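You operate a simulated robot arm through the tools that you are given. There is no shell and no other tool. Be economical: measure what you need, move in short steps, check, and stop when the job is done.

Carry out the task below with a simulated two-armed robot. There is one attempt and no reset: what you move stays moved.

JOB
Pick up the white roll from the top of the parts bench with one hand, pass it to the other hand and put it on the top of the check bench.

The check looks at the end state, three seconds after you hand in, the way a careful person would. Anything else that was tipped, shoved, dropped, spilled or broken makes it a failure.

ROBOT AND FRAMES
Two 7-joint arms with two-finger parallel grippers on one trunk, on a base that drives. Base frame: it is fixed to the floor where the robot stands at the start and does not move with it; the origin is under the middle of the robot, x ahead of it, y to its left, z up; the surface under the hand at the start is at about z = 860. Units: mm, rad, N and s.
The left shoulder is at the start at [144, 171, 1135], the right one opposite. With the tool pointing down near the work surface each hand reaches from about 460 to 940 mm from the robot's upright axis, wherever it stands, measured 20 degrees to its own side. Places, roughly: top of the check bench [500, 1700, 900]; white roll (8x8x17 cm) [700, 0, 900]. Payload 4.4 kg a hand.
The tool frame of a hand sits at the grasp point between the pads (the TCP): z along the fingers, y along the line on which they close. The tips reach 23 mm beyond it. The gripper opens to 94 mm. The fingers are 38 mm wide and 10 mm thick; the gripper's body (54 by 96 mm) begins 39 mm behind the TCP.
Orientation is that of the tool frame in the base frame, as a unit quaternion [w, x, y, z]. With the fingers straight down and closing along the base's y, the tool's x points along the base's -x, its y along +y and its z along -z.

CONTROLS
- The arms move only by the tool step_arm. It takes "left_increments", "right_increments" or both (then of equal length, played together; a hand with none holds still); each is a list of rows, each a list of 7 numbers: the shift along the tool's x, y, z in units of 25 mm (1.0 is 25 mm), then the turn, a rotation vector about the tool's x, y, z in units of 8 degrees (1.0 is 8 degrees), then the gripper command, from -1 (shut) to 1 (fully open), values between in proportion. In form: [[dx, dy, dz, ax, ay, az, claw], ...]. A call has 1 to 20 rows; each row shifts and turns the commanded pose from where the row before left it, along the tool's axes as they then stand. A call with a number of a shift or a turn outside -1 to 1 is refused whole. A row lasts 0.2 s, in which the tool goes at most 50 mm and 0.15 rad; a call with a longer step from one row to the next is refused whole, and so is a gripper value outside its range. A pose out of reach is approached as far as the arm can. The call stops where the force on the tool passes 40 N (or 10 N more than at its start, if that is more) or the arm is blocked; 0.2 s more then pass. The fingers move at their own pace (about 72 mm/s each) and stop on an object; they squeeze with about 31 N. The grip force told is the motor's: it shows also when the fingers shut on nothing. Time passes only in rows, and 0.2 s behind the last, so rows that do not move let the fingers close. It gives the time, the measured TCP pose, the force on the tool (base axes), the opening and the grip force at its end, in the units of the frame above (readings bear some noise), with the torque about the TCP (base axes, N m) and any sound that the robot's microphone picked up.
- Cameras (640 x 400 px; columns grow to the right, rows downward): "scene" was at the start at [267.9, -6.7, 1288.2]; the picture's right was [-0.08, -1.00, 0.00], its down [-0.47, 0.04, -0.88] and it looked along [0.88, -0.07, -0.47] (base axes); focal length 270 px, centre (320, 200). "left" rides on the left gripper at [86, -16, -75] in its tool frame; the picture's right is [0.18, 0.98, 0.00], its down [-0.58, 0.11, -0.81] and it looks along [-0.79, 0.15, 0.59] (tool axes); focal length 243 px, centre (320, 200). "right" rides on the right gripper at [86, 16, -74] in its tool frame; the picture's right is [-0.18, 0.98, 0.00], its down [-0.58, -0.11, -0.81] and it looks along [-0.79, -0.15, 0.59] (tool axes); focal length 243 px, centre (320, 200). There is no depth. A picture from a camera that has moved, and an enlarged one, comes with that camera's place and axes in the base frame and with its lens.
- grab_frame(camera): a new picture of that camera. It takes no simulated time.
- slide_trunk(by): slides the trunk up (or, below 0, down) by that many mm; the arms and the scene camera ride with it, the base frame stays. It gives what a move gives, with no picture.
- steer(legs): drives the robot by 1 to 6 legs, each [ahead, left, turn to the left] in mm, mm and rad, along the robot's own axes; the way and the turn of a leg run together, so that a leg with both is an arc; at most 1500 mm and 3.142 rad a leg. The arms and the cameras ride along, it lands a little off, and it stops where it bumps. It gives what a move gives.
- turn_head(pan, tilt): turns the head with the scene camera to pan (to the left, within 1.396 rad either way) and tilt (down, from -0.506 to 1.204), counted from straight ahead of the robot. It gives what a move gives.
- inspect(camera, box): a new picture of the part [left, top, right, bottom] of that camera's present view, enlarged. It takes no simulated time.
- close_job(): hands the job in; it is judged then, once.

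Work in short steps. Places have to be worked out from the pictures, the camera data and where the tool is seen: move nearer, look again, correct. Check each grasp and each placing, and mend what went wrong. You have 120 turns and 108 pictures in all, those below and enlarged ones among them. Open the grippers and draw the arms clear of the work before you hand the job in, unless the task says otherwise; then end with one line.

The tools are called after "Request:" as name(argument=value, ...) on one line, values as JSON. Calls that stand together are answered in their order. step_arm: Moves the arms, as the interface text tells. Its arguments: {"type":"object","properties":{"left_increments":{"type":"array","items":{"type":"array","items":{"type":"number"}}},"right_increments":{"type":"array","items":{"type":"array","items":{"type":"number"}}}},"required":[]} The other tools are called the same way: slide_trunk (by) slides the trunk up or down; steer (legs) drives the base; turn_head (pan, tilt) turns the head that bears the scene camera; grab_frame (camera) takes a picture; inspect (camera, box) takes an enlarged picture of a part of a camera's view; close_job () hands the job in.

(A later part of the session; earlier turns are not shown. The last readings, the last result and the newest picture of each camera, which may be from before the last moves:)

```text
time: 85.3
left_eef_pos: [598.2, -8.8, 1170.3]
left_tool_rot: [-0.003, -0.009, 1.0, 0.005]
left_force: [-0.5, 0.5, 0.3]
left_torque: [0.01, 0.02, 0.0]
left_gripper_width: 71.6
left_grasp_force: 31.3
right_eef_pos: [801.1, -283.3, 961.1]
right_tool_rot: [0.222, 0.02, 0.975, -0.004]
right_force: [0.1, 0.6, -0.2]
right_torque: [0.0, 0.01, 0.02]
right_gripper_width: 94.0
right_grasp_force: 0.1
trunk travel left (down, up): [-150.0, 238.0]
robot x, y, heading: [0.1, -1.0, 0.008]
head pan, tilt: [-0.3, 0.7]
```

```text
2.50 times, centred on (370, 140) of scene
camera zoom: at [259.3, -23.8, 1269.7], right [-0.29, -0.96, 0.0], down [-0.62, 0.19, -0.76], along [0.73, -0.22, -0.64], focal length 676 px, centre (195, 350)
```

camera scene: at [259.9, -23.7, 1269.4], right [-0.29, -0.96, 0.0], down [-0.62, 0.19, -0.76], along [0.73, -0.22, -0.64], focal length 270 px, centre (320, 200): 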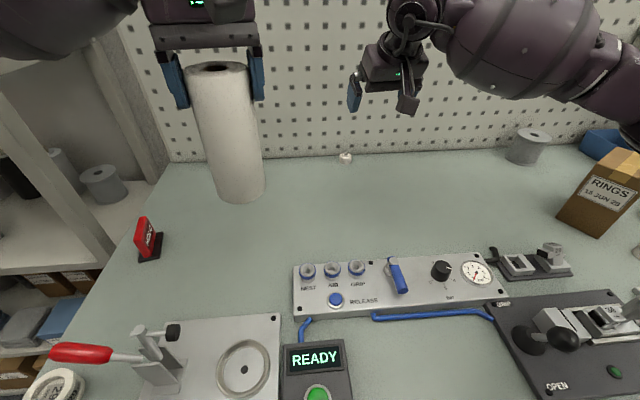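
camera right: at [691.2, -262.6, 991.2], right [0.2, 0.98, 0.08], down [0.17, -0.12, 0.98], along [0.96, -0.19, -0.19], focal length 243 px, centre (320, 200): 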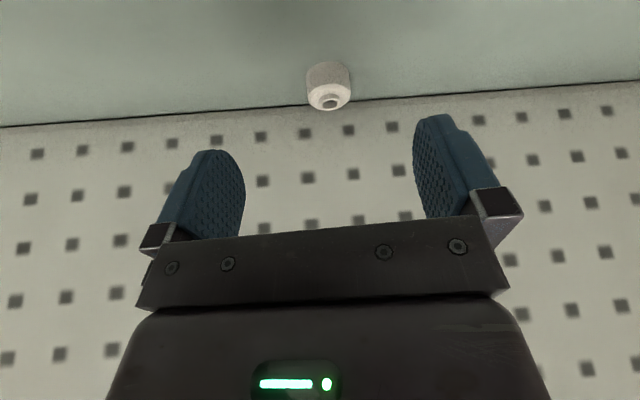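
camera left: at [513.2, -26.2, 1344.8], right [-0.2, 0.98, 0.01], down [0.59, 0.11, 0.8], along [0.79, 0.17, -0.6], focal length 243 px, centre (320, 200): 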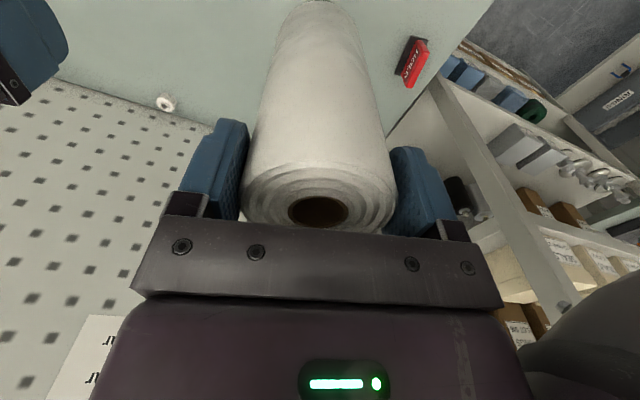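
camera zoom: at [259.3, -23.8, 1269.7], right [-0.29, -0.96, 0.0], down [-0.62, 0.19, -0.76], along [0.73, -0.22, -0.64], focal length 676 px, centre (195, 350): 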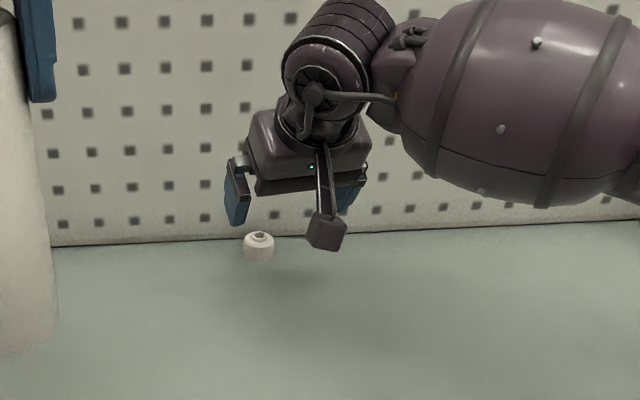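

The tape's centre is around (855, -281). I move to TCP (846, -281, 896), which puts the fingertips around it, then look before closing.

Request:
step_arm(right_increments=[[-0.1, 0.08, 0.62, 0, 0, 0, 1], [-0.1, 0, 0.62, 0, 0, 0, 1], [-0.1, 0, 0.62, 0, 0, 0, 1], [-0.1, 0, 0.62, 0, 0, 0, 1], [-0.1, 0, 0.62, 0, 0, 0, 1], [0, 0, 0, 0, 0, 0, 1]])

Request:
grab_frame(camera="right")

Request:
inspect(camera="scene", box=[290, 80, 450, 220])

```text
time: 86.7
left_eef_pos: [597.3, -7.7, 1170.6]
left_tool_rot: [-0.004, -0.008, 1.0, 0.006]
left_force: [-0.3, 1.1, 0.3]
left_torque: [0.02, -0.01, -0.01]
left_gripper_width: 71.6
left_grasp_force: 31.0
right_eef_pos: [846.4, -283.2, 895.2]
right_tool_rot: [0.222, 0.019, 0.975, -0.004]
right_force: [0.0, -0.2, 0.9]
right_torque: [0.01, -0.02, 0.01]
right_gripper_width: 94.0
right_grasp_force: 0.0
trunk travel left (down, up): [-150.0, 238.0]
robot x, y, heading: [-0.2, -0.2, 0.003]
head pan, tilt: [-0.3, 0.7]
```

```text
46 pictures are left
camera right: at [736.4, -262.5, 925.2], right [0.2, 0.98, 0.08], down [0.17, -0.12, 0.98], along [0.96, -0.19, -0.19], focal length 243 px, centre (320, 200)
```

right: 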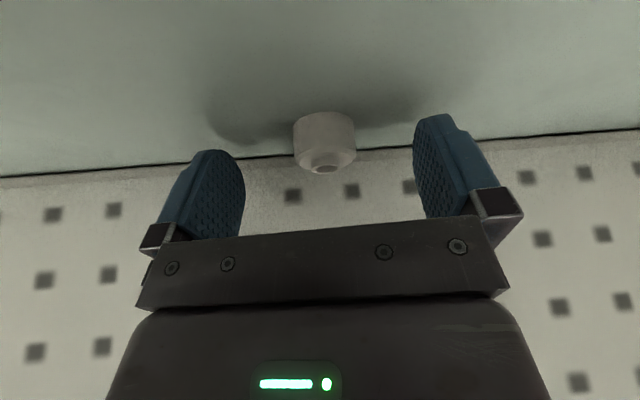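

```text
2.86 times, centred on (370, 150) of scene
camera zoom: at [259.4, -23.8, 1269.6], right [-0.29, -0.96, 0.0], down [-0.62, 0.19, -0.76], along [0.73, -0.22, -0.64], focal length 772 px, centre (177, 343)
```

zoom: 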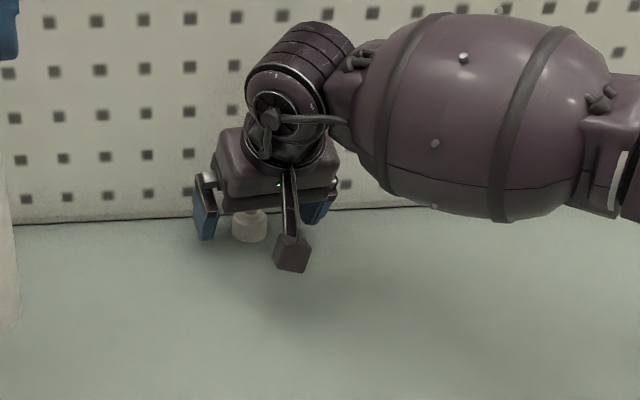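

The tape is between the fingers, about 12 mm off the pad centreline along tool x. I correct that and close gently with the hand still.

Request:
step_arm(right_increments=[[0.3, 0.1, 0, 0, 0, 0, 1], [0, 0, 0, 0, 0, 0, 0.2], [0, 0, 0, 0, 0, 0, 0], [0, 0, 0, 0, 0, 0, -0.2], [0, 0, 0, 0, 0, 0, -0.4], [0, 0, 0, 0, 0, 0, -1], [0, 0, 0, 0, 0, 0, -1], [0, 0, 0, 0, 0, 0, -1]])

Request:
grab_frame(camera="right")

```text
time: 88.5
left_eef_pos: [598.1, -7.7, 1170.8]
left_tool_rot: [-0.004, -0.008, 1.0, 0.005]
left_force: [-0.1, 0.3, -0.8]
left_torque: [-0.01, 0.01, 0.03]
left_gripper_width: 71.4
left_grasp_force: 31.1
right_eef_pos: [839.5, -280.8, 891.8]
right_tool_rot: [0.222, 0.019, 0.975, -0.005]
right_force: [0.1, 0.2, 0.1]
right_torque: [0.01, -0.02, 0.02]
right_gripper_width: 31.6
right_grasp_force: 9.8
trunk travel left (down, up): [-150.0, 238.0]
robot x, y, heading: [2.1, 2.3, 0.006]
head pan, tilt: [-0.3, 0.7]
```

```text
44 pictures are left
camera right: at [729.4, -260.3, 922.1], right [0.2, 0.98, 0.08], down [0.17, -0.12, 0.98], along [0.96, -0.19, -0.19], focal length 243 px, centre (320, 200)
```

right: 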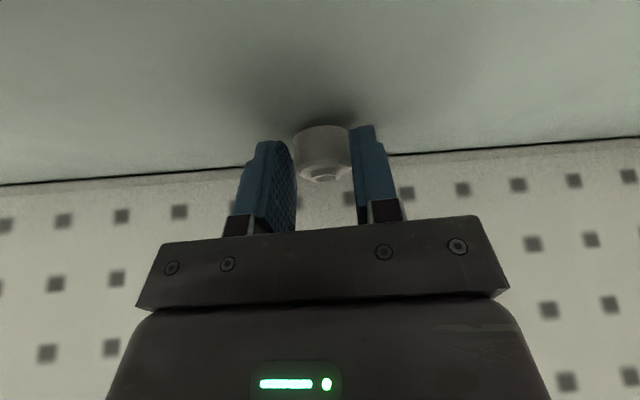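

Contact is made at 31.6 mm. I let the force build up, then lift 80 mm slowly.

Request:
step_arm(right_increments=[[0, 0, 0, 0, 0, 0, -1], [0, 0, 0, 0, 0, 0, -1], [0.05, 0, -0.1, 0, 0, 0, -1], [-0.1, 0, -0.25, 0, 0, 0, -1], [-0.12, 0, -0.3, 0, 0, 0, -1], [-0.12, 0, -0.3, 0, 0, 0, -1], [-0.12, 0, -0.3, 0, 0, 0, -1], [-0.12, 0, -0.3, 0, 0, 0, -1], [0, 0, -0.3, 0, 0, 0, -1], [0, 0, -0.4, 0, 0, 0, -1], [0, 0, -0.4, 0, 0, 0, -1], [0, 0, -0.4, 0, 0, 0, -1], [0, 0, 0, 0, 0, 0, -1]])

Request:
grab_frame(camera="right")

```text
time: 91.3
left_eef_pos: [599.1, -7.9, 1169.8]
left_tool_rot: [-0.003, -0.009, 1.0, 0.006]
left_force: [0.0, 0.1, -0.3]
left_torque: [-0.05, 0.03, 0.0]
left_gripper_width: 71.6
left_grasp_force: 30.7
right_eef_pos: [817.8, -280.0, 966.1]
right_tool_rot: [0.222, 0.019, 0.975, -0.004]
right_force: [-0.6, 0.4, -0.7]
right_torque: [0.06, -0.04, -0.02]
right_gripper_width: 31.1
right_grasp_force: 9.7
trunk travel left (down, up): [-150.0, 238.0]
robot x, y, heading: [1.4, 1.2, 0.004]
head pan, tilt: [-0.3, 0.7]
```

```text
43 pictures are left
camera right: at [708.6, -259.2, 996.2], right [0.2, 0.98, 0.08], down [0.17, -0.12, 0.98], along [0.96, -0.19, -0.19], focal length 243 px, centre (320, 200)
```

right: 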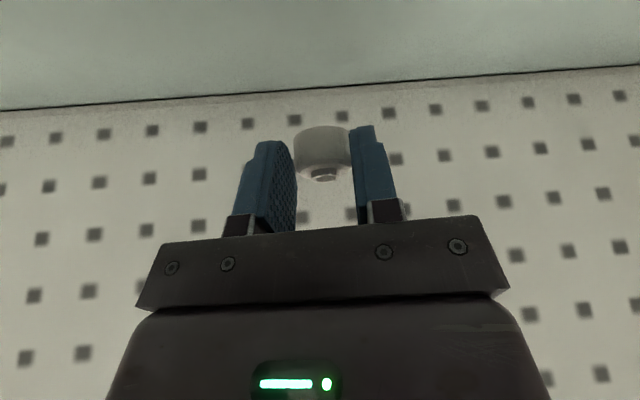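

The tape is held, with about 10 N of grip. Its original spot was about (635, -235). To keep the hand's camera clear of the panel handle there, I reduce the tilt to about 10° and then carry the tape over at a safe height.

Request:
step_arm(right_increments=[[0, 0, 0, 0, 0.63, 0, -1], [0, 0, 0, 0, 0.63, 0, -1], [0, 0, 0, 0, 0.64, 0, -1], [0.625, 0.15, -0.05, 0, 0, 0, -1], [0.625, 0.15, -0.05, 0, 0, 0, -1], [0.625, 0.15, -0.05, 0, 0, 0, -1], [0.625, 0.15, -0.05, 0, 0, 0, -1], [0.625, 0.15, -0.05, 0, 0, 0, -1], [0.625, 0.15, -0.05, 0, 0, 0, -1], [0.625, 0.15, -0.05, 0, 0, 0, -1], [0.625, 0.15, -0.05, 0, 0, 0, -1], [0.625, 0.15, -0.05, 0, 0, 0, -1], [0.625, 0.15, -0.05, 0, 0, 0, -1], [0.625, 0.15, -0.05, 0, 0, 0, -1], [0.625, 0.15, -0.05, 0, 0, 0, -1], [0, 0, 0, 0, 0, 0, -1]])

Request:
grab_frame(camera="right")

Request:
turn_head(pan=0.0, tilt=0.7)

Request:
grab_frame(camera="scene")

```text
time: 94.7
left_eef_pos: [599.2, -8.3, 1170.3]
left_tool_rot: [-0.003, -0.009, 1.0, 0.005]
left_force: [0.0, -0.8, 0.5]
left_torque: [-0.01, 0.0, 0.03]
left_gripper_width: 71.3
left_grasp_force: 31.4
right_eef_pos: [633.5, -228.2, 946.5]
right_tool_rot: [0.092, 0.02, 0.996, -0.001]
right_force: [-0.6, 0.1, -0.8]
right_torque: [-0.01, -0.02, -0.02]
right_gripper_width: 31.1
right_grasp_force: 10.2
trunk travel left (down, up): [-150.0, 238.0]
robot x, y, heading: [0.9, 0.8, 0.008]
head pan, tilt: [-0.3, 0.7]
```

```text
42 pictures are left
camera right: at [535.8, -207.6, 1004.9], right [0.22, 0.97, 0.03], down [0.42, -0.13, 0.9], along [0.88, -0.18, -0.44], focal length 243 px, centre (320, 200)
```

right: 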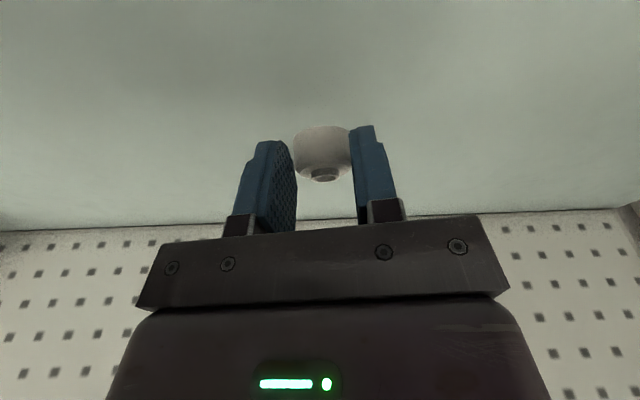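

```text
time: 95.5
left_eef_pos: [597.8, -6.9, 1170.1]
left_tool_rot: [-0.003, -0.009, 1.0, 0.006]
left_force: [-0.6, 0.2, 0.1]
left_torque: [-0.01, 0.0, -0.01]
left_gripper_width: 71.5
left_grasp_force: 30.5
right_eef_pos: [633.3, -227.0, 947.2]
right_tool_rot: [0.092, 0.019, 0.996, -0.002]
right_force: [0.5, -0.7, 0.6]
right_torque: [0.04, 0.0, 0.0]
right_gripper_width: 31.6
right_grasp_force: 10.3
trunk travel left (down, up): [-150.0, 238.0]
robot x, y, heading: [4.2, 0.6, 0.005]
head pan, tilt: [0.0, 0.7]
```

```text
41 pictures are left
camera scene: at [263.4, 1.3, 1269.5], right [0.0, -1.0, 0.0], down [-0.64, 0.0, -0.76], along [0.76, 0.0, -0.64], focal length 270 px, centre (320, 200)
```

scene: 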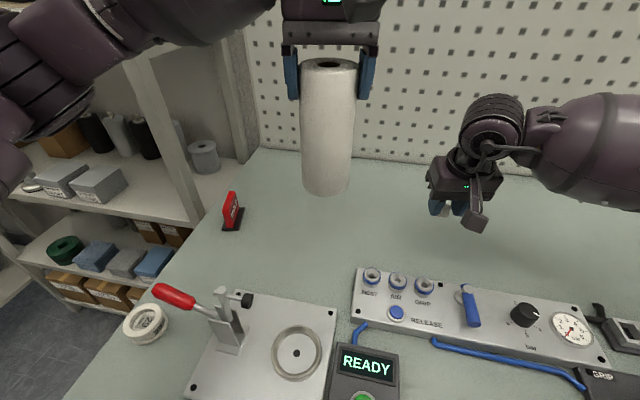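

The tape is at about (647, -228), so it needs to move 12 mm back and 7 mm right. I lower it toward the bench while correcting.

Request:
step_arm(right_increments=[[0.2, -0.07, 0.4, 0, 0, 0, -1], [0.2, -0.07, 0.4, 0, 0, 0, -1], [0.2, -0.07, 0.4, 0, 0, 0, -1], [0.22, -0.07, 0.4, 0, 0, 0, -1], [0, 0, 0, 0, 0, 0, -1]])

Request:
grab_frame(camera="right")

Request:
inspect(camera="scene", box=[380, 150, 540, 290])

```text
time: 96.7
left_eef_pos: [598.2, -8.7, 1169.8]
left_tool_rot: [-0.003, -0.009, 1.0, 0.006]
left_force: [0.3, 0.1, 0.6]
left_torque: [-0.02, 0.03, 0.01]
left_gripper_width: 71.6
left_grasp_force: 31.3
right_eef_pos: [619.4, -232.5, 902.8]
right_tool_rot: [0.092, 0.019, 0.996, -0.002]
right_force: [-0.6, 0.4, -0.9]
right_torque: [-0.01, 0.0, 0.01]
right_gripper_width: 31.6
right_grasp_force: 9.8
trunk travel left (down, up): [-150.0, 238.0]
robot x, y, heading: [0.2, -0.6, 0.007]
head pan, tilt: [0.0, 0.7]
```

```text
40 pictures are left
camera right: at [521.9, -213.1, 961.0], right [0.22, 0.98, 0.03], down [0.42, -0.13, 0.9], along [0.88, -0.18, -0.44], focal length 243 px, centre (320, 200)
```

right: 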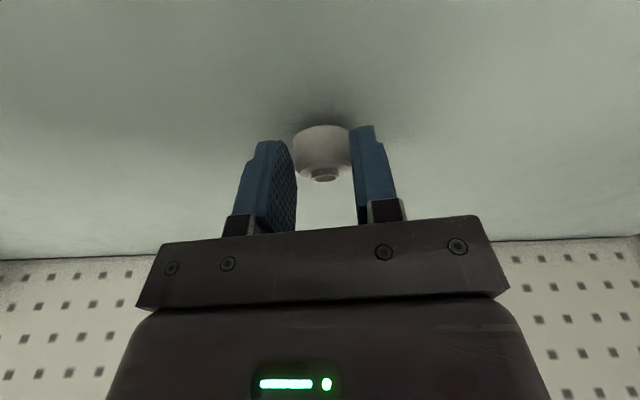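

```text
2.86 times, centred on (460, 220) of scene
camera zoom: at [263.3, 1.4, 1269.5], right [0.0, -1.0, 0.0], down [-0.64, 0.0, -0.76], along [0.76, 0.0, -0.64], focal length 772 px, centre (-80, 143)
```

zoom: 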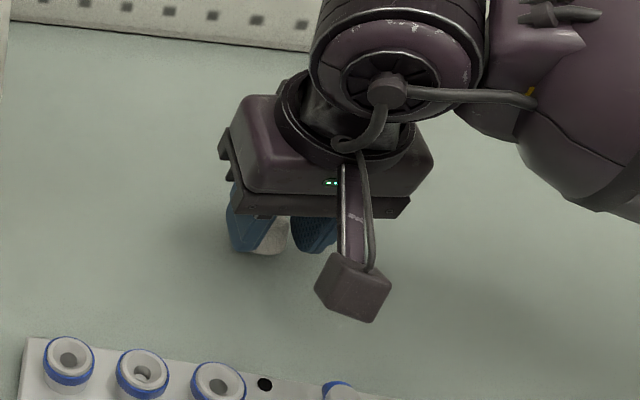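

The position matches the original spot within a few mm. I lower in 2.5 mm steps until the tape meets the bench.

Request:
step_arm(right_increments=[[0.02, 0, 0.1, 0, 0, 0, -1], [0.02, 0, 0.1, 0, 0, 0, -1], [0, 0, 0, 0, 0, 0, -1]])

Request:
step_arm(right_increments=[[0.02, 0, 0.08, 0, 0, 0, -1], [0, 0, 0, 0, 0, 0, -1]])

Request:
grab_frame(camera="right")

```text
time: 97.5
left_eef_pos: [597.0, -7.3, 1171.5]
left_tool_rot: [-0.003, -0.009, 1.0, 0.005]
left_force: [0.6, -0.1, -0.1]
left_torque: [0.0, 0.03, -0.02]
left_gripper_width: 71.4
left_grasp_force: 31.4
right_eef_pos: [619.8, -233.1, 900.9]
right_tool_rot: [0.092, 0.02, 0.996, -0.002]
right_force: [0.2, -0.4, 5.8]
right_torque: [0.01, -0.2, -0.04]
right_gripper_width: 31.8
right_grasp_force: 9.7
trunk travel left (down, up): [-150.0, 238.0]
robot x, y, heading: [4.3, 1.2, 0.001]
head pan, tilt: [0.0, 0.7]
```

```text
time: 98.1
left_eef_pos: [598.2, -7.5, 1171.2]
left_tool_rot: [-0.003, -0.009, 1.0, 0.005]
left_force: [0.0, 0.0, 0.0]
left_torque: [-0.01, 0.03, -0.04]
left_gripper_width: 71.5
left_grasp_force: 31.2
right_eef_pos: [620.0, -233.2, 896.9]
right_tool_rot: [0.092, 0.019, 0.996, -0.002]
right_force: [0.3, 0.3, 5.4]
right_torque: [0.01, -0.19, 0.02]
right_gripper_width: 31.2
right_grasp_force: 9.7
trunk travel left (down, up): [-150.0, 238.0]
robot x, y, heading: [0.6, -0.1, 0.007]
head pan, tilt: [0.0, 0.7]
```

```text
38 pictures are left
camera right: at [521.8, -213.4, 954.8], right [0.22, 0.98, 0.03], down [0.42, -0.13, 0.9], along [0.88, -0.18, -0.44], focal length 243 px, centre (320, 200)
```

right: 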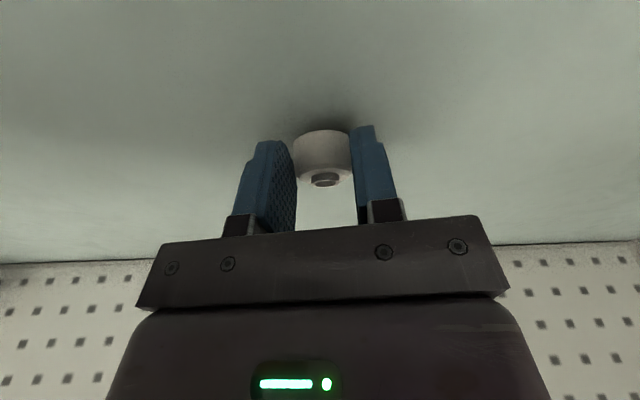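

The tape's front edge touches the bench (5.5 N) and pressing rotates it flat in the grip. I press 4 mm more, then open.

Request:
step_arm(right_increments=[[0.015, 0, 0.08, 0, 0, 0, -1], [0.015, 0, 0.08, 0, 0, 0, -1], [0, 0, 0, 0, 0, 0, -1]])

Request:
inspect(camera="right", box=[220, 80, 420, 220])

```text
time: 98.9
left_eef_pos: [597.4, -8.6, 1171.3]
left_tool_rot: [-0.003, -0.008, 1.0, 0.005]
left_force: [-1.3, -0.3, -0.2]
left_torque: [-0.02, 0.02, 0.0]
left_gripper_width: 71.7
left_grasp_force: 31.2
right_eef_pos: [619.9, -234.0, 893.0]
right_tool_rot: [0.091, 0.019, 0.996, -0.002]
right_force: [-0.2, 0.0, 5.5]
right_torque: [0.0, -0.19, -0.01]
right_gripper_width: 31.7
right_grasp_force: 9.7
trunk travel left (down, up): [-150.0, 238.0]
robot x, y, heading: [-1.2, 3.3, 0.007]
head pan, tilt: [0.0, 0.7]
```

```text
2.86 times, centred on (320, 150) of right
camera zoom: at [521.4, -213.6, 950.4], right [0.22, 0.98, 0.03], down [0.42, -0.13, 0.9], along [0.88, -0.18, -0.44], focal length 693 px, centre (320, 343)
```

zoom: 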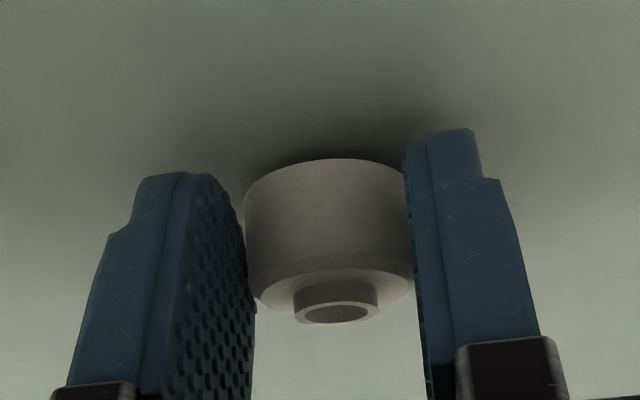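

The part (a cap with a small stub on top) is still tilted a little in the grip but rests on the bench. I open slowly so it settles flat.

Request:
step_arm(right_increments=[[0, 0, 0, 0, 0, 0, -0.3], [0, 0, 0, 0, 0, 0, -0.25], [0, 0, 0, 0, 0, 0, -0.15], [0, 0, 0, 0, 0, 0, 0.1], [0, 0, 0, 0, 0, 0, 0.5], [0, 0, 0, 0, 0, 0, 0.5]])

Request:
grab_frame(camera="right")

```text
time: 100.3
left_eef_pos: [598.4, -7.4, 1169.6]
left_tool_rot: [-0.003, -0.009, 1.0, 0.005]
left_force: [-0.5, -0.7, -0.5]
left_torque: [0.04, 0.03, 0.01]
left_gripper_width: 71.6
left_grasp_force: 30.8
right_eef_pos: [620.8, -232.4, 892.8]
right_tool_rot: [0.091, 0.019, 0.996, -0.001]
right_force: [-0.2, 1.1, 0.1]
right_torque: [-0.01, 0.01, 0.02]
right_gripper_width: 70.6
right_grasp_force: 0.0
trunk travel left (down, up): [-150.0, 238.0]
robot x, y, heading: [0.3, -1.4, 0.007]
head pan, tilt: [0.0, 0.7]
```

```text
36 pictures are left
camera right: at [521.8, -213.8, 950.3], right [0.22, 0.98, 0.03], down [0.42, -0.13, 0.9], along [0.88, -0.18, -0.44], focal length 243 px, centre (320, 200)
```

right: 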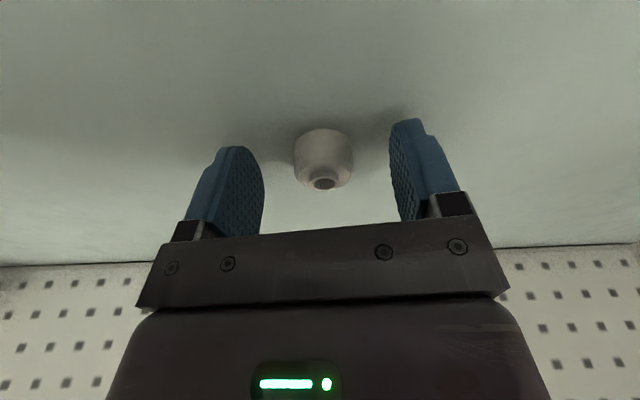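

It has settled flat. I raise the right hand straight back along the tool and check the part against the original picture.

Request:
step_arm(right_increments=[[0, 0, -0.4, 0, 0, 0, 0.5], [0, 0, -0.7, 0, 0, 0, 0.5], [0, 0, -0.9, 0, 0, 0, 0.5], [0, 0, -0.9, 0, 0, 0, 0.5], [0, 0, -0.9, 0, 0, 0, 0.5], [0, 0, -0.9, 0, 0, 0, 0.5], [0, 0, -0.9, 0, 0, 0, 0.5], [0, 0, -0.9, 0, 0, 0, 0.5], [0, -0.9, -0.9, 0, 0, 0, 0.5], [0, -0.9, -0.5, 0, 0, 0, 0.5], [0, 0, 0, 0, 0, 0, 0.5]])

Request:
grab_frame(camera="scene")

```text
time: 102.7
left_eef_pos: [598.2, -8.4, 1170.4]
left_tool_rot: [-0.003, -0.009, 1.0, 0.006]
left_force: [0.0, 0.5, 0.2]
left_torque: [-0.02, 0.04, -0.03]
left_gripper_width: 71.6
left_grasp_force: 30.9
right_eef_pos: [582.7, -276.7, 1087.0]
right_tool_rot: [0.09, 0.019, 0.996, -0.002]
right_force: [0.1, -0.1, -0.6]
right_torque: [0.04, 0.0, -0.01]
right_gripper_width: 70.4
right_grasp_force: 0.1
trunk travel left (down, up): [-150.0, 238.0]
robot x, y, heading: [0.7, 0.5, 0.005]
head pan, tilt: [0.0, 0.7]
```

```text
35 pictures are left
camera scene: at [263.8, 1.5, 1269.3], right [0.0, -1.0, 0.0], down [-0.64, 0.0, -0.76], along [0.76, 0.0, -0.64], focal length 270 px, centre (320, 200)
```

scene: 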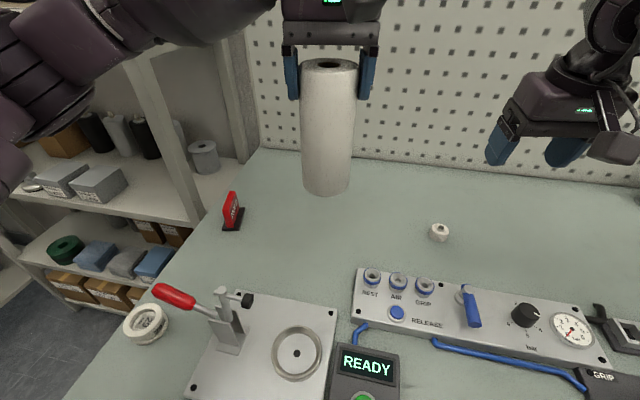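

The small part is back at (439, 232) px against (437, 232) px originally, a couple of mm off. Now for the delivery: I look to both sides for a driving route.

Request:
turn_head(pan=1.39, tilt=0.4)

Request:
grab_frame(camera="scene")

Request:
turn_head(pan=-1.39, tilt=0.5)

Request:
grab_frame(camera="scene")

```text
time: 104.2
left_eef_pos: [598.8, -8.0, 1170.1]
left_tool_rot: [-0.003, -0.008, 1.0, 0.005]
left_force: [0.0, -0.7, -0.4]
left_torque: [0.0, -0.01, 0.0]
left_gripper_width: 71.7
left_grasp_force: 31.0
right_eef_pos: [584.0, -275.9, 1087.3]
right_tool_rot: [0.091, 0.019, 0.996, -0.001]
right_force: [0.1, -0.2, 0.0]
right_torque: [0.0, 0.01, 0.04]
right_gripper_width: 70.5
right_grasp_force: 0.1
trunk travel left (down, up): [-150.0, 238.0]
robot x, y, heading: [-0.5, -2.2, 0.007]
head pan, tilt: [1.389, 0.4]
```

```text
34 pictures are left
camera scene: at [194.9, 92.1, 1296.3], right [0.98, -0.18, 0.0], down [-0.07, -0.38, -0.92], along [0.16, 0.91, -0.39], focal length 270 px, centre (320, 200)
```

scene: 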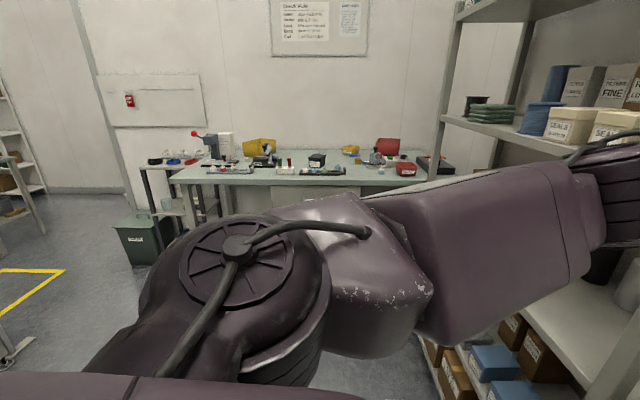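

```text
time: 106.7
left_eef_pos: [598.6, -6.6, 1169.9]
left_tool_rot: [-0.004, -0.008, 1.0, 0.005]
left_force: [0.5, 0.1, -0.2]
left_torque: [-0.01, 0.02, 0.01]
left_gripper_width: 71.5
left_grasp_force: 31.5
right_eef_pos: [583.2, -275.4, 1087.4]
right_tool_rot: [0.092, 0.019, 0.996, -0.002]
right_force: [0.0, 0.3, 0.5]
right_torque: [-0.02, 0.04, -0.02]
right_gripper_width: 70.7
right_grasp_force: 0.0
trunk travel left (down, up): [-150.0, 238.0]
robot x, y, heading: [4.2, -0.1, 0.006]
head pan, tilt: [-1.389, 0.499]
```

```text
33 pictures are left
camera scene: at [195.4, -88.5, 1287.2], right [-0.98, -0.19, 0.0], down [-0.09, 0.47, -0.88], along [0.16, -0.86, -0.48], focal length 270 px, centre (320, 200)
```

scene: 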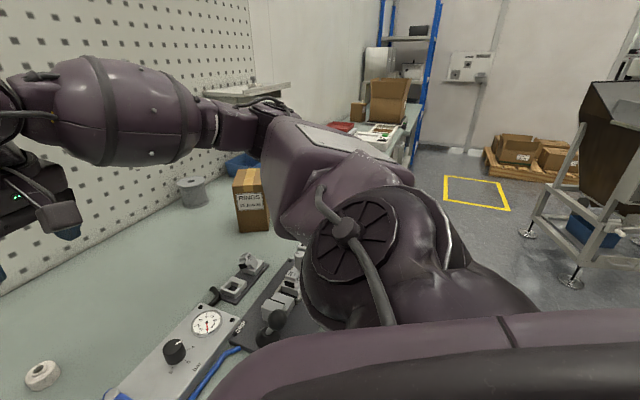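

The check bench spans roughly x -250 and up, from y≈1340, and the floor beside and behind the robot looks open. I back away from the parts bench first.

Request:
steer(legs=[[-350, 0, 0]])

Request:
turn_head(pan=0.3, tilt=0.6)

Request:
grab_frame(camera="scene")

```text
time: 109.0
left_eef_pos: [252.0, -10.6, 1170.5]
left_tool_rot: [-0.003, -0.008, 1.0, 0.005]
left_force: [0.0, 0.5, -0.1]
left_torque: [-0.02, 0.02, 0.0]
left_gripper_width: 71.7
left_grasp_force: 31.3
right_eef_pos: [236.1, -277.6, 1086.7]
right_tool_rot: [0.09, 0.02, 0.996, -0.002]
right_force: [0.2, -0.1, 0.3]
right_torque: [0.02, -0.05, 0.03]
right_gripper_width: 70.3
right_grasp_force: 0.0
trunk travel left (down, up): [-150.0, 238.0]
robot x, y, heading: [-342.7, 2.5, -0.0]
head pan, tilt: [-1.389, 0.499]
```

```text
time: 110.7
left_eef_pos: [252.1, -10.8, 1170.3]
left_tool_rot: [-0.004, -0.008, 1.0, 0.005]
left_force: [1.2, -0.3, 1.0]
left_torque: [0.0, 0.02, 0.02]
left_gripper_width: 71.3
left_grasp_force: 31.0
right_eef_pos: [237.0, -278.6, 1086.5]
right_tool_rot: [0.091, 0.021, 0.996, -0.002]
right_force: [-0.4, 0.0, 0.2]
right_torque: [0.0, -0.03, -0.02]
right_gripper_width: 70.4
right_grasp_force: 0.1
trunk travel left (down, up): [-150.0, 238.0]
robot x, y, heading: [-342.8, -1.4, 0.004]
head pan, tilt: [0.3, 0.6]
```

```text
32 pictures are left
camera scene: at [-82.5, 25.7, 1278.1], right [0.3, -0.95, 0.0], down [-0.54, -0.17, -0.82], along [0.79, 0.25, -0.57], focal length 270 px, centre (320, 200)
```

scene: 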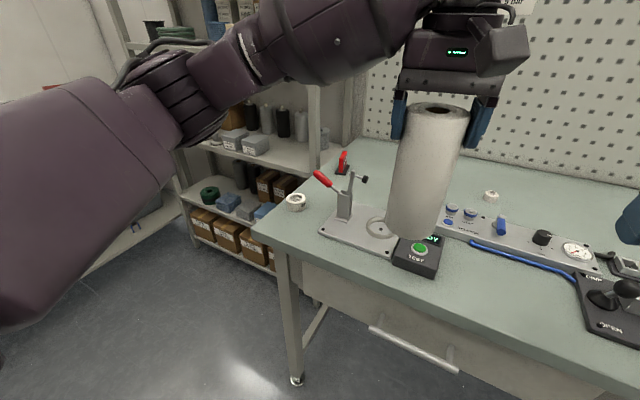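

The roll survived the drive. The robot is clear of the bench, so I turn left 90° in place.

Request:
steer(legs=[[0, 0, 0.785], [0, 0, 0.785]])

Request:
turn_head(pan=0.0, tilt=0.3)

Request:
grab_frame(camera="scene")

```text
time: 115.2
left_eef_pos: [-328.6, 594.1, 1170.9]
left_tool_rot: [0.007, 0.708, -0.706, -0.001]
left_force: [-0.2, 0.4, 0.7]
left_torque: [0.01, 0.0, -0.02]
left_gripper_width: 71.5
left_grasp_force: 30.9
right_eef_pos: [-61.2, 575.6, 1086.6]
right_tool_rot: [0.066, -0.685, 0.723, 0.063]
right_force: [0.0, 0.3, 0.3]
right_torque: [-0.04, -0.02, 0.0]
right_gripper_width: 70.7
right_grasp_force: 0.1
trunk travel left (down, up): [-150.0, 238.0]
robot x, y, heading: [-343.6, -4.2, 1.56]
head pan, tilt: [0.3, 0.6]
```

```text
time: 116.0
left_eef_pos: [-327.4, 593.9, 1170.2]
left_tool_rot: [0.007, 0.708, -0.706, -0.001]
left_force: [0.0, -0.3, 0.4]
left_torque: [-0.01, -0.03, 0.01]
left_gripper_width: 71.4
left_grasp_force: 31.5
right_eef_pos: [-60.0, 576.3, 1085.6]
right_tool_rot: [0.067, -0.685, 0.723, 0.062]
right_force: [-0.5, 0.3, 0.6]
right_torque: [0.0, 0.03, 0.02]
right_gripper_width: 70.7
right_grasp_force: 0.1
trunk travel left (down, up): [-150.0, 238.0]
robot x, y, heading: [-343.1, -2.5, 1.558]
head pan, tilt: [0.0, 0.3]
```

```text
31 pictures are left
camera scene: at [-342.6, 270.5, 1305.5], right [1.0, -0.01, 0.0], down [0.0, -0.3, -0.95], along [0.01, 0.95, -0.3], focal length 270 px, centre (320, 200)
```

scene: 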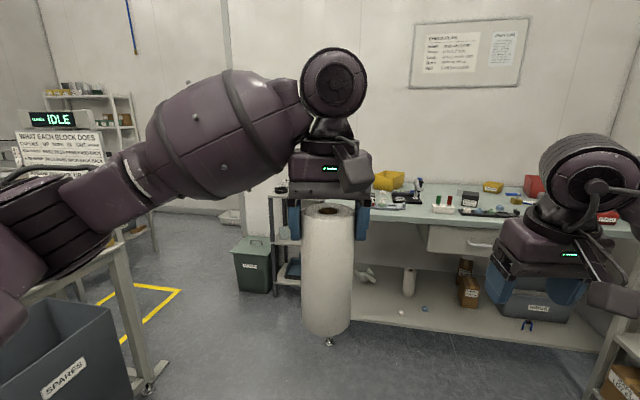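

The check bench is ahead and to the right, and another station sits to the left. I strafe 400 mm right and drive 450 mm ahead, stopping well short of the bench.

Request:
steer(legs=[[0, -400, 0], [450, 0, 0]])

Request:
turn_head(pan=-0.25, tilt=0.45)

Request:
grab_frame(camera="scene")

```text
time: 122.3
left_eef_pos: [62.8, 1046.8, 1169.8]
left_tool_rot: [0.006, 0.71, -0.705, -0.001]
left_force: [0.9, 0.0, -1.1]
left_torque: [0.01, -0.02, 0.01]
left_gripper_width: 71.4
left_grasp_force: 31.0
right_eef_pos: [331.4, 1028.0, 1086.4]
right_tool_rot: [0.067, -0.687, 0.721, 0.063]
right_force: [0.4, 0.5, -0.7]
right_torque: [-0.01, -0.04, 0.0]
right_gripper_width: 70.2
right_grasp_force: 0.0
trunk travel left (down, up): [-150.0, 238.0]
robot x, y, heading: [53.4, 450.1, 1.563]
head pan, tilt: [0.0, 0.3]
```

```text
time: 123.1
left_eef_pos: [63.3, 1044.9, 1170.6]
left_tool_rot: [0.007, 0.709, -0.705, -0.001]
left_force: [-1.1, 0.3, 0.1]
left_torque: [-0.03, -0.02, -0.03]
left_gripper_width: 71.4
left_grasp_force: 31.0
right_eef_pos: [331.2, 1028.7, 1086.0]
right_tool_rot: [0.067, -0.687, 0.721, 0.062]
right_force: [0.5, -0.4, -0.3]
right_torque: [0.0, 0.02, 0.0]
right_gripper_width: 70.6
right_grasp_force: 0.1
trunk travel left (down, up): [-150.0, 238.0]
robot x, y, heading: [48.9, 447.6, 1.562]
head pan, tilt: [-0.25, 0.45]
```

```text
30 pictures are left
camera scene: at [73.5, 716.8, 1291.7], right [0.97, -0.25, 0.0], down [-0.11, -0.42, -0.9], along [0.23, 0.87, -0.43], focal length 270 px, centre (320, 200)
```

scene: 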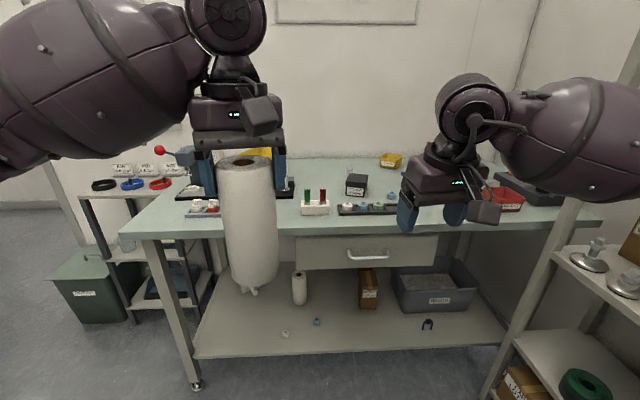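

The bench edge is at about y≈1280 in front of me, with items in a row behind it. I zoom in to find a free spot.

Request:
inspect(camera="scene", box=[130, 130, 370, 260])

Request:
inspect(camera="scene", box=[280, 130, 620, 260])

Request:
grab_frame(camera="right")

Request:
grab_frame(camera="left")

```text
2.67 times, centred on (250, 195) of scene
camera zoom: at [73.5, 716.8, 1291.7], right [0.97, -0.25, 0.0], down [-0.11, -0.42, -0.9], along [0.23, 0.87, -0.43], focal length 721 px, centre (507, 213)
```

zoom: 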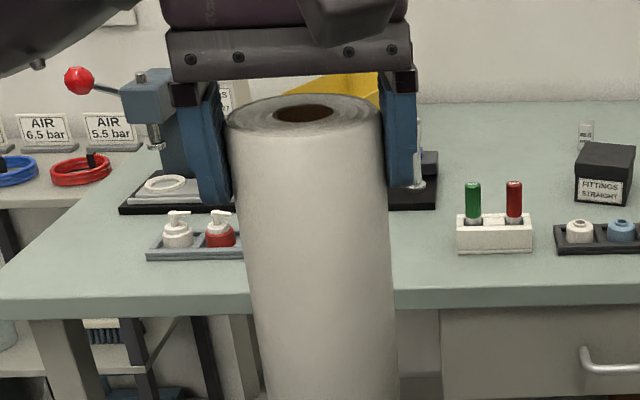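

```text
1.88 times, centred on (450, 195) of scene
camera zoom: at [73.5, 716.8, 1291.7], right [0.97, -0.25, 0.0], down [-0.11, -0.42, -0.9], along [0.23, 0.87, -0.43], focal length 509 px, centre (75, 209)
```

zoom: 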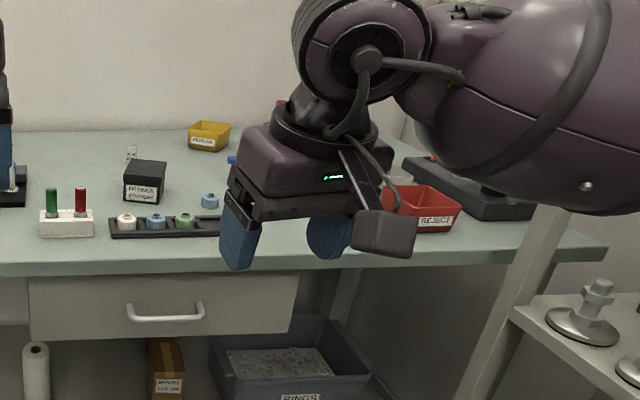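

```text
27 pictures are left
camera right: at [310.3, 930.3, 1144.2], right [-0.97, 0.23, 0.03], down [0.13, 0.42, 0.9], along [0.19, 0.88, -0.44], focal length 243 px, centre (320, 200)
```

right: 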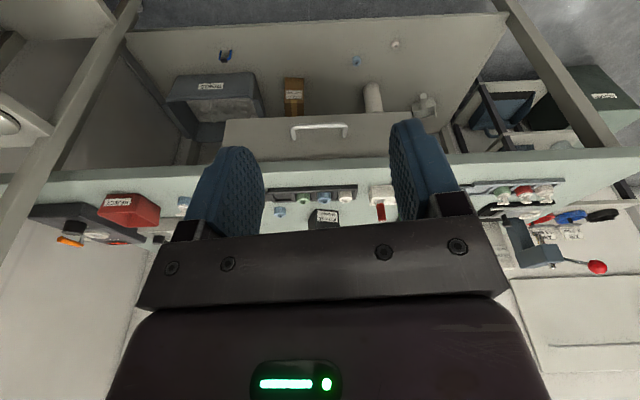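

```text
26 pictures are left
camera left: at [81.8, 960.4, 1244.6], right [-0.98, -0.19, 0.01], down [-0.1, 0.59, 0.8], along [-0.16, 0.79, -0.6], focal length 243 px, centre (320, 200)
```

left: 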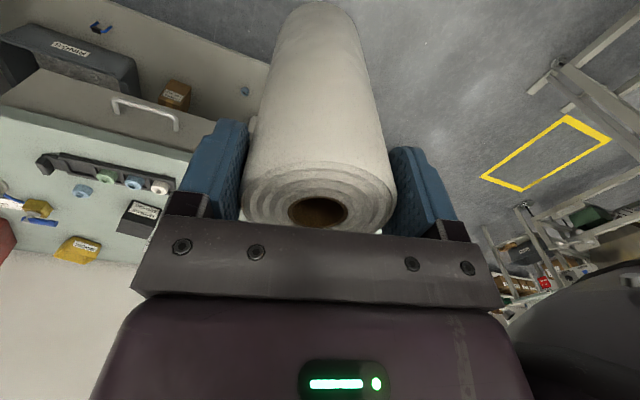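

A free patch lies between the pump tray and the tube block, around (150, 1490), with the bench top near z≈860. I strafe 80 mm right and go 330 mm ahead, carrying the roll high over the edge.

Request:
steer(legs=[[0, -80, 0], [330, 0, 0]])

Request:
turn_head(pan=0.0, tilt=0.75)

Request:
grab_frame(camera="scene")

Request:
grab_frame(camera="left")

```text
time: 124.5
left_eef_pos: [128.3, 1047.7, 1168.8]
left_tool_rot: [-0.008, -0.706, 0.709, 0.001]
left_force: [0.4, -0.5, 0.0]
left_torque: [0.0, 0.02, -0.01]
left_gripper_width: 71.6
left_grasp_force: 30.9
right_eef_pos: [397.5, 1027.4, 1086.9]
right_tool_rot: [0.067, -0.683, 0.725, 0.062]
right_force: [-0.5, -0.6, 0.3]
right_torque: [0.01, -0.01, 0.03]
right_gripper_width: 70.4
right_grasp_force: 0.1
trunk travel left (down, up): [-150.0, 238.0]
robot x, y, heading: [110.6, 450.2, 1.56]
head pan, tilt: [-0.25, 0.45]
stopped in leg 1: the robot was blocked; the commanded pose is now the measured one
```

```text
time: 125.3
left_eef_pos: [128.2, 1047.7, 1170.7]
left_tool_rot: [-0.006, -0.706, 0.708, 0.001]
left_force: [-0.7, -0.1, 0.5]
left_torque: [0.01, 0.03, 0.0]
left_gripper_width: 71.6
left_grasp_force: 31.1
right_eef_pos: [397.4, 1026.7, 1086.5]
right_tool_rot: [0.067, -0.683, 0.725, 0.062]
right_force: [0.2, -0.7, -0.6]
right_torque: [0.02, 0.03, -0.01]
right_gripper_width: 70.3
right_grasp_force: 0.0
trunk travel left (down, up): [-150.0, 238.0]
robot x, y, heading: [110.3, 451.7, 1.557]
head pan, tilt: [0.0, 0.75]
```

```text
25 pictures are left
camera scene: at [113.1, 712.9, 1265.3], right [1.0, -0.02, 0.0], down [-0.01, -0.68, -0.73], along [0.01, 0.73, -0.68], focal length 270 px, centre (320, 200)
```

scene: 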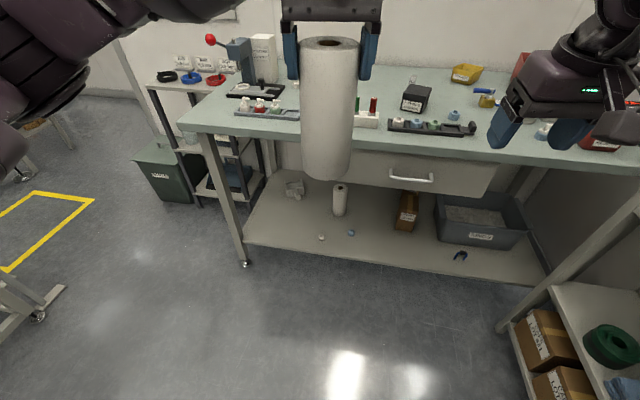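

```text
24 pictures are left
camera left: at [147.0, 962.0, 1244.5], right [-0.98, -0.18, 0.01], down [-0.1, 0.59, 0.8], along [-0.15, 0.79, -0.6], focal length 243 px, centre (320, 200)
```

left: 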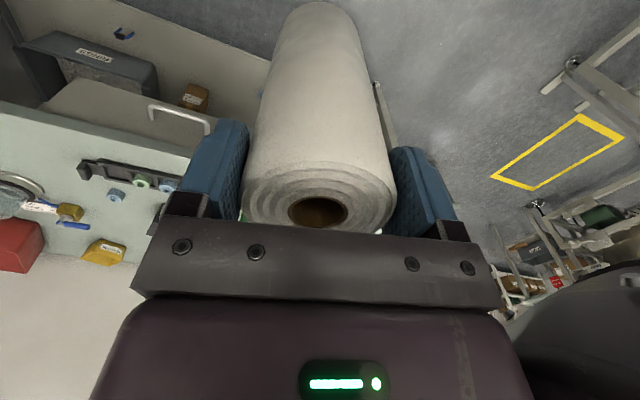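

The strafe was blocked at x≈110 by something on my right. I back off 40 mm left and look there.

Request:
steer(legs=[[0, 40, 0]])

Request:
turn_head(pan=-1.3, tilt=0.6)

Request:
grab_frame(camera="scene")

```text
time: 126.3
left_eef_pos: [89.1, 1048.1, 1170.1]
left_tool_rot: [-0.006, -0.706, 0.708, 0.001]
left_force: [0.0, 0.0, -0.9]
left_torque: [-0.03, -0.05, 0.02]
left_gripper_width: 71.7
left_grasp_force: 31.2
right_eef_pos: [357.1, 1028.6, 1086.6]
right_tool_rot: [0.066, -0.683, 0.725, 0.063]
right_force: [-0.2, 0.6, -0.3]
right_torque: [-0.02, -0.04, 0.04]
right_gripper_width: 70.6
right_grasp_force: 0.0
trunk travel left (down, up): [-150.0, 238.0]
robot x, y, heading: [73.4, 450.8, 1.553]
head pan, tilt: [0.0, 0.75]
```

```text
time: 127.8
left_eef_pos: [89.2, 1048.5, 1169.5]
left_tool_rot: [-0.007, -0.705, 0.709, 0.002]
left_force: [0.8, -1.0, 0.1]
left_torque: [-0.07, 0.04, 0.0]
left_gripper_width: 71.8
left_grasp_force: 30.6
right_eef_pos: [358.4, 1028.6, 1085.9]
right_tool_rot: [0.066, -0.683, 0.725, 0.061]
right_force: [0.3, -0.5, -0.7]
right_torque: [0.01, -0.01, 0.0]
right_gripper_width: 70.2
right_grasp_force: 0.2
trunk travel left (down, up): [-150.0, 238.0]
robot x, y, heading: [71.5, 451.4, 1.553]
head pan, tilt: [-1.3, 0.6]
```

```text
23 pictures are left
camera scene: at [157.7, 653.0, 1278.1], right [0.25, -0.97, 0.0], down [-0.55, -0.14, -0.82], along [0.8, 0.21, -0.57], focal length 270 px, centre (320, 200)
```

scene: 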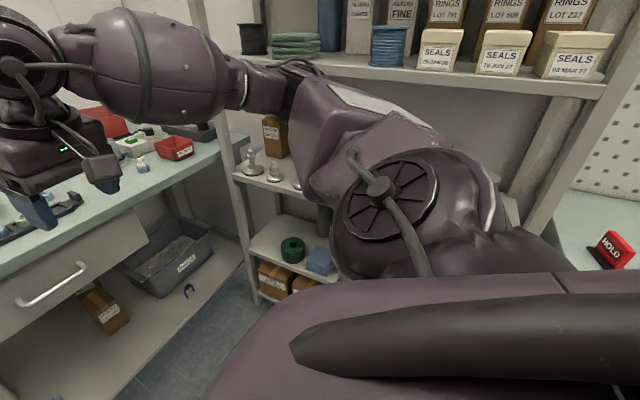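

Nothing on the shelf is disturbed; the base most likely touched the corner of the parts bench. I go ahead 280 mm and turn 0.24 rad right, which squares me to the slightly rotated check bench.

Request:
steer(legs=[[280, 20, 0], [0, 0, -0.24]])

Request:
turn_head(pan=0.0, tilt=0.7)

Request:
grab_frame(camera="scene")

```text
time: 130.6
left_eef_pos: [214.9, 1312.6, 1170.0]
left_tool_rot: [-0.006, -0.616, 0.788, 0.003]
left_force: [-0.4, -0.5, -0.6]
left_torque: [-0.04, 0.0, -0.01]
left_gripper_width: 71.5
left_grasp_force: 31.3
right_eef_pos: [472.0, 1230.5, 1085.3]
right_tool_rot: [0.074, -0.592, 0.801, 0.054]
right_force: [-0.1, -0.4, 0.3]
right_torque: [0.01, -0.04, 0.01]
right_gripper_width: 70.6
right_grasp_force: 0.1
trunk travel left (down, up): [-150.0, 238.0]
robot x, y, heading: [57.4, 739.1, 1.32]
head pan, tilt: [-1.3, 0.6]
```

```text
time: 132.1
left_eef_pos: [215.6, 1312.8, 1170.2]
left_tool_rot: [-0.006, -0.616, 0.788, 0.002]
left_force: [-0.1, -0.5, -0.4]
left_torque: [-0.02, -0.02, 0.02]
left_gripper_width: 71.5
left_grasp_force: 30.6
right_eef_pos: [470.5, 1230.9, 1086.8]
right_tool_rot: [0.072, -0.592, 0.801, 0.054]
right_force: [-1.1, 0.9, 0.5]
right_torque: [-0.01, 0.02, 0.01]
right_gripper_width: 70.5
right_grasp_force: 0.1
trunk travel left (down, up): [-150.0, 238.0]
robot x, y, heading: [51.2, 737.6, 1.318]
head pan, tilt: [0.0, 0.7]
```

```text
22 pictures are left
camera scene: at [120.1, 993.3, 1269.5], right [0.97, -0.25, 0.0], down [-0.16, -0.62, -0.76], along [0.19, 0.74, -0.64], focal length 270 px, centre (320, 200)
```

scene: 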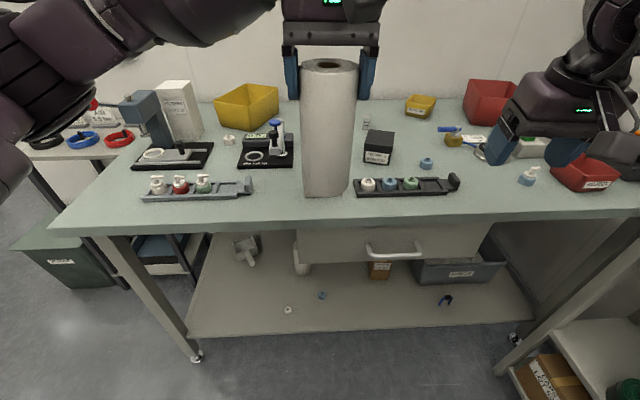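

Squared to the bench: the free gap between the pump tray (x≲92) and the tube block (x≳220) is centred near x≈157, and the bench edge is at y≈1400. I drive 145 mm ahead and 97 mm left to put the roll over (157, 1478).

Request:
steer(legs=[[145, 97, 0]])

Request:
grab_frame(camera="scene")

Request:
grab_frame(camera="left")

Request:
grab_frame(camera="right")

```text
time: 133.6
left_eef_pos: [160.5, 1474.5, 1170.2]
left_tool_rot: [-0.005, -0.617, 0.787, 0.002]
left_force: [-0.4, -0.1, 0.1]
left_torque: [-0.02, -0.02, 0.0]
left_gripper_width: 71.5
left_grasp_force: 30.7
right_eef_pos: [416.0, 1392.0, 1086.4]
right_tool_rot: [0.073, -0.592, 0.801, 0.054]
right_force: [0.5, -0.4, 0.4]
right_torque: [-0.05, 0.01, 0.01]
right_gripper_width: 70.3
right_grasp_force: 0.0
trunk travel left (down, up): [-150.0, 238.0]
robot x, y, heading: [3.2, 900.0, 1.318]
head pan, tilt: [0.0, 0.7]
```

```text
21 pictures are left
camera scene: at [65.7, 1155.7, 1269.5], right [0.97, -0.25, 0.0], down [-0.16, -0.62, -0.76], along [0.19, 0.74, -0.64], focal length 270 px, centre (320, 200)
```

scene: 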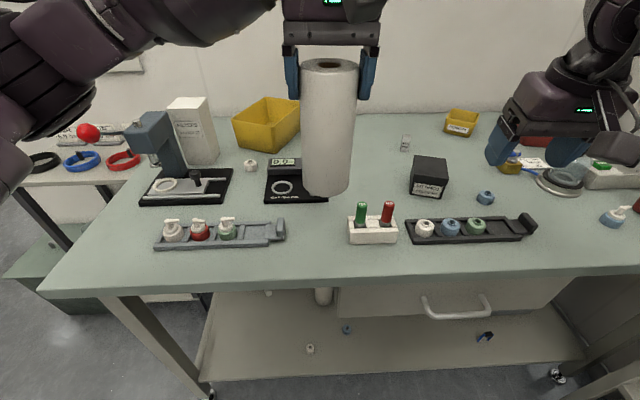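

```text
20 pictures are left
camera left: at [157.0, 1388.0, 1244.5], right [-1.0, 0.06, 0.01], down [0.04, 0.59, 0.8], along [0.04, 0.8, -0.6], focal length 243 px, centre (320, 200)
```

left: 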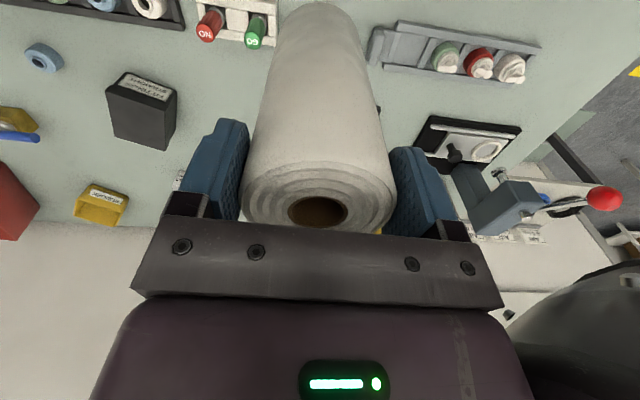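

```text
19 pictures are left
camera right: at [371.0, 1302.8, 1144.4], right [-0.89, 0.46, 0.03], down [0.23, 0.38, 0.9], along [0.4, 0.8, -0.44], focal length 243 px, centre (320, 200)
```

right: 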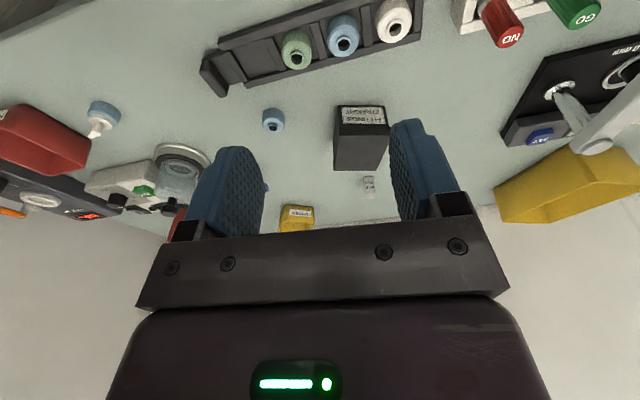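

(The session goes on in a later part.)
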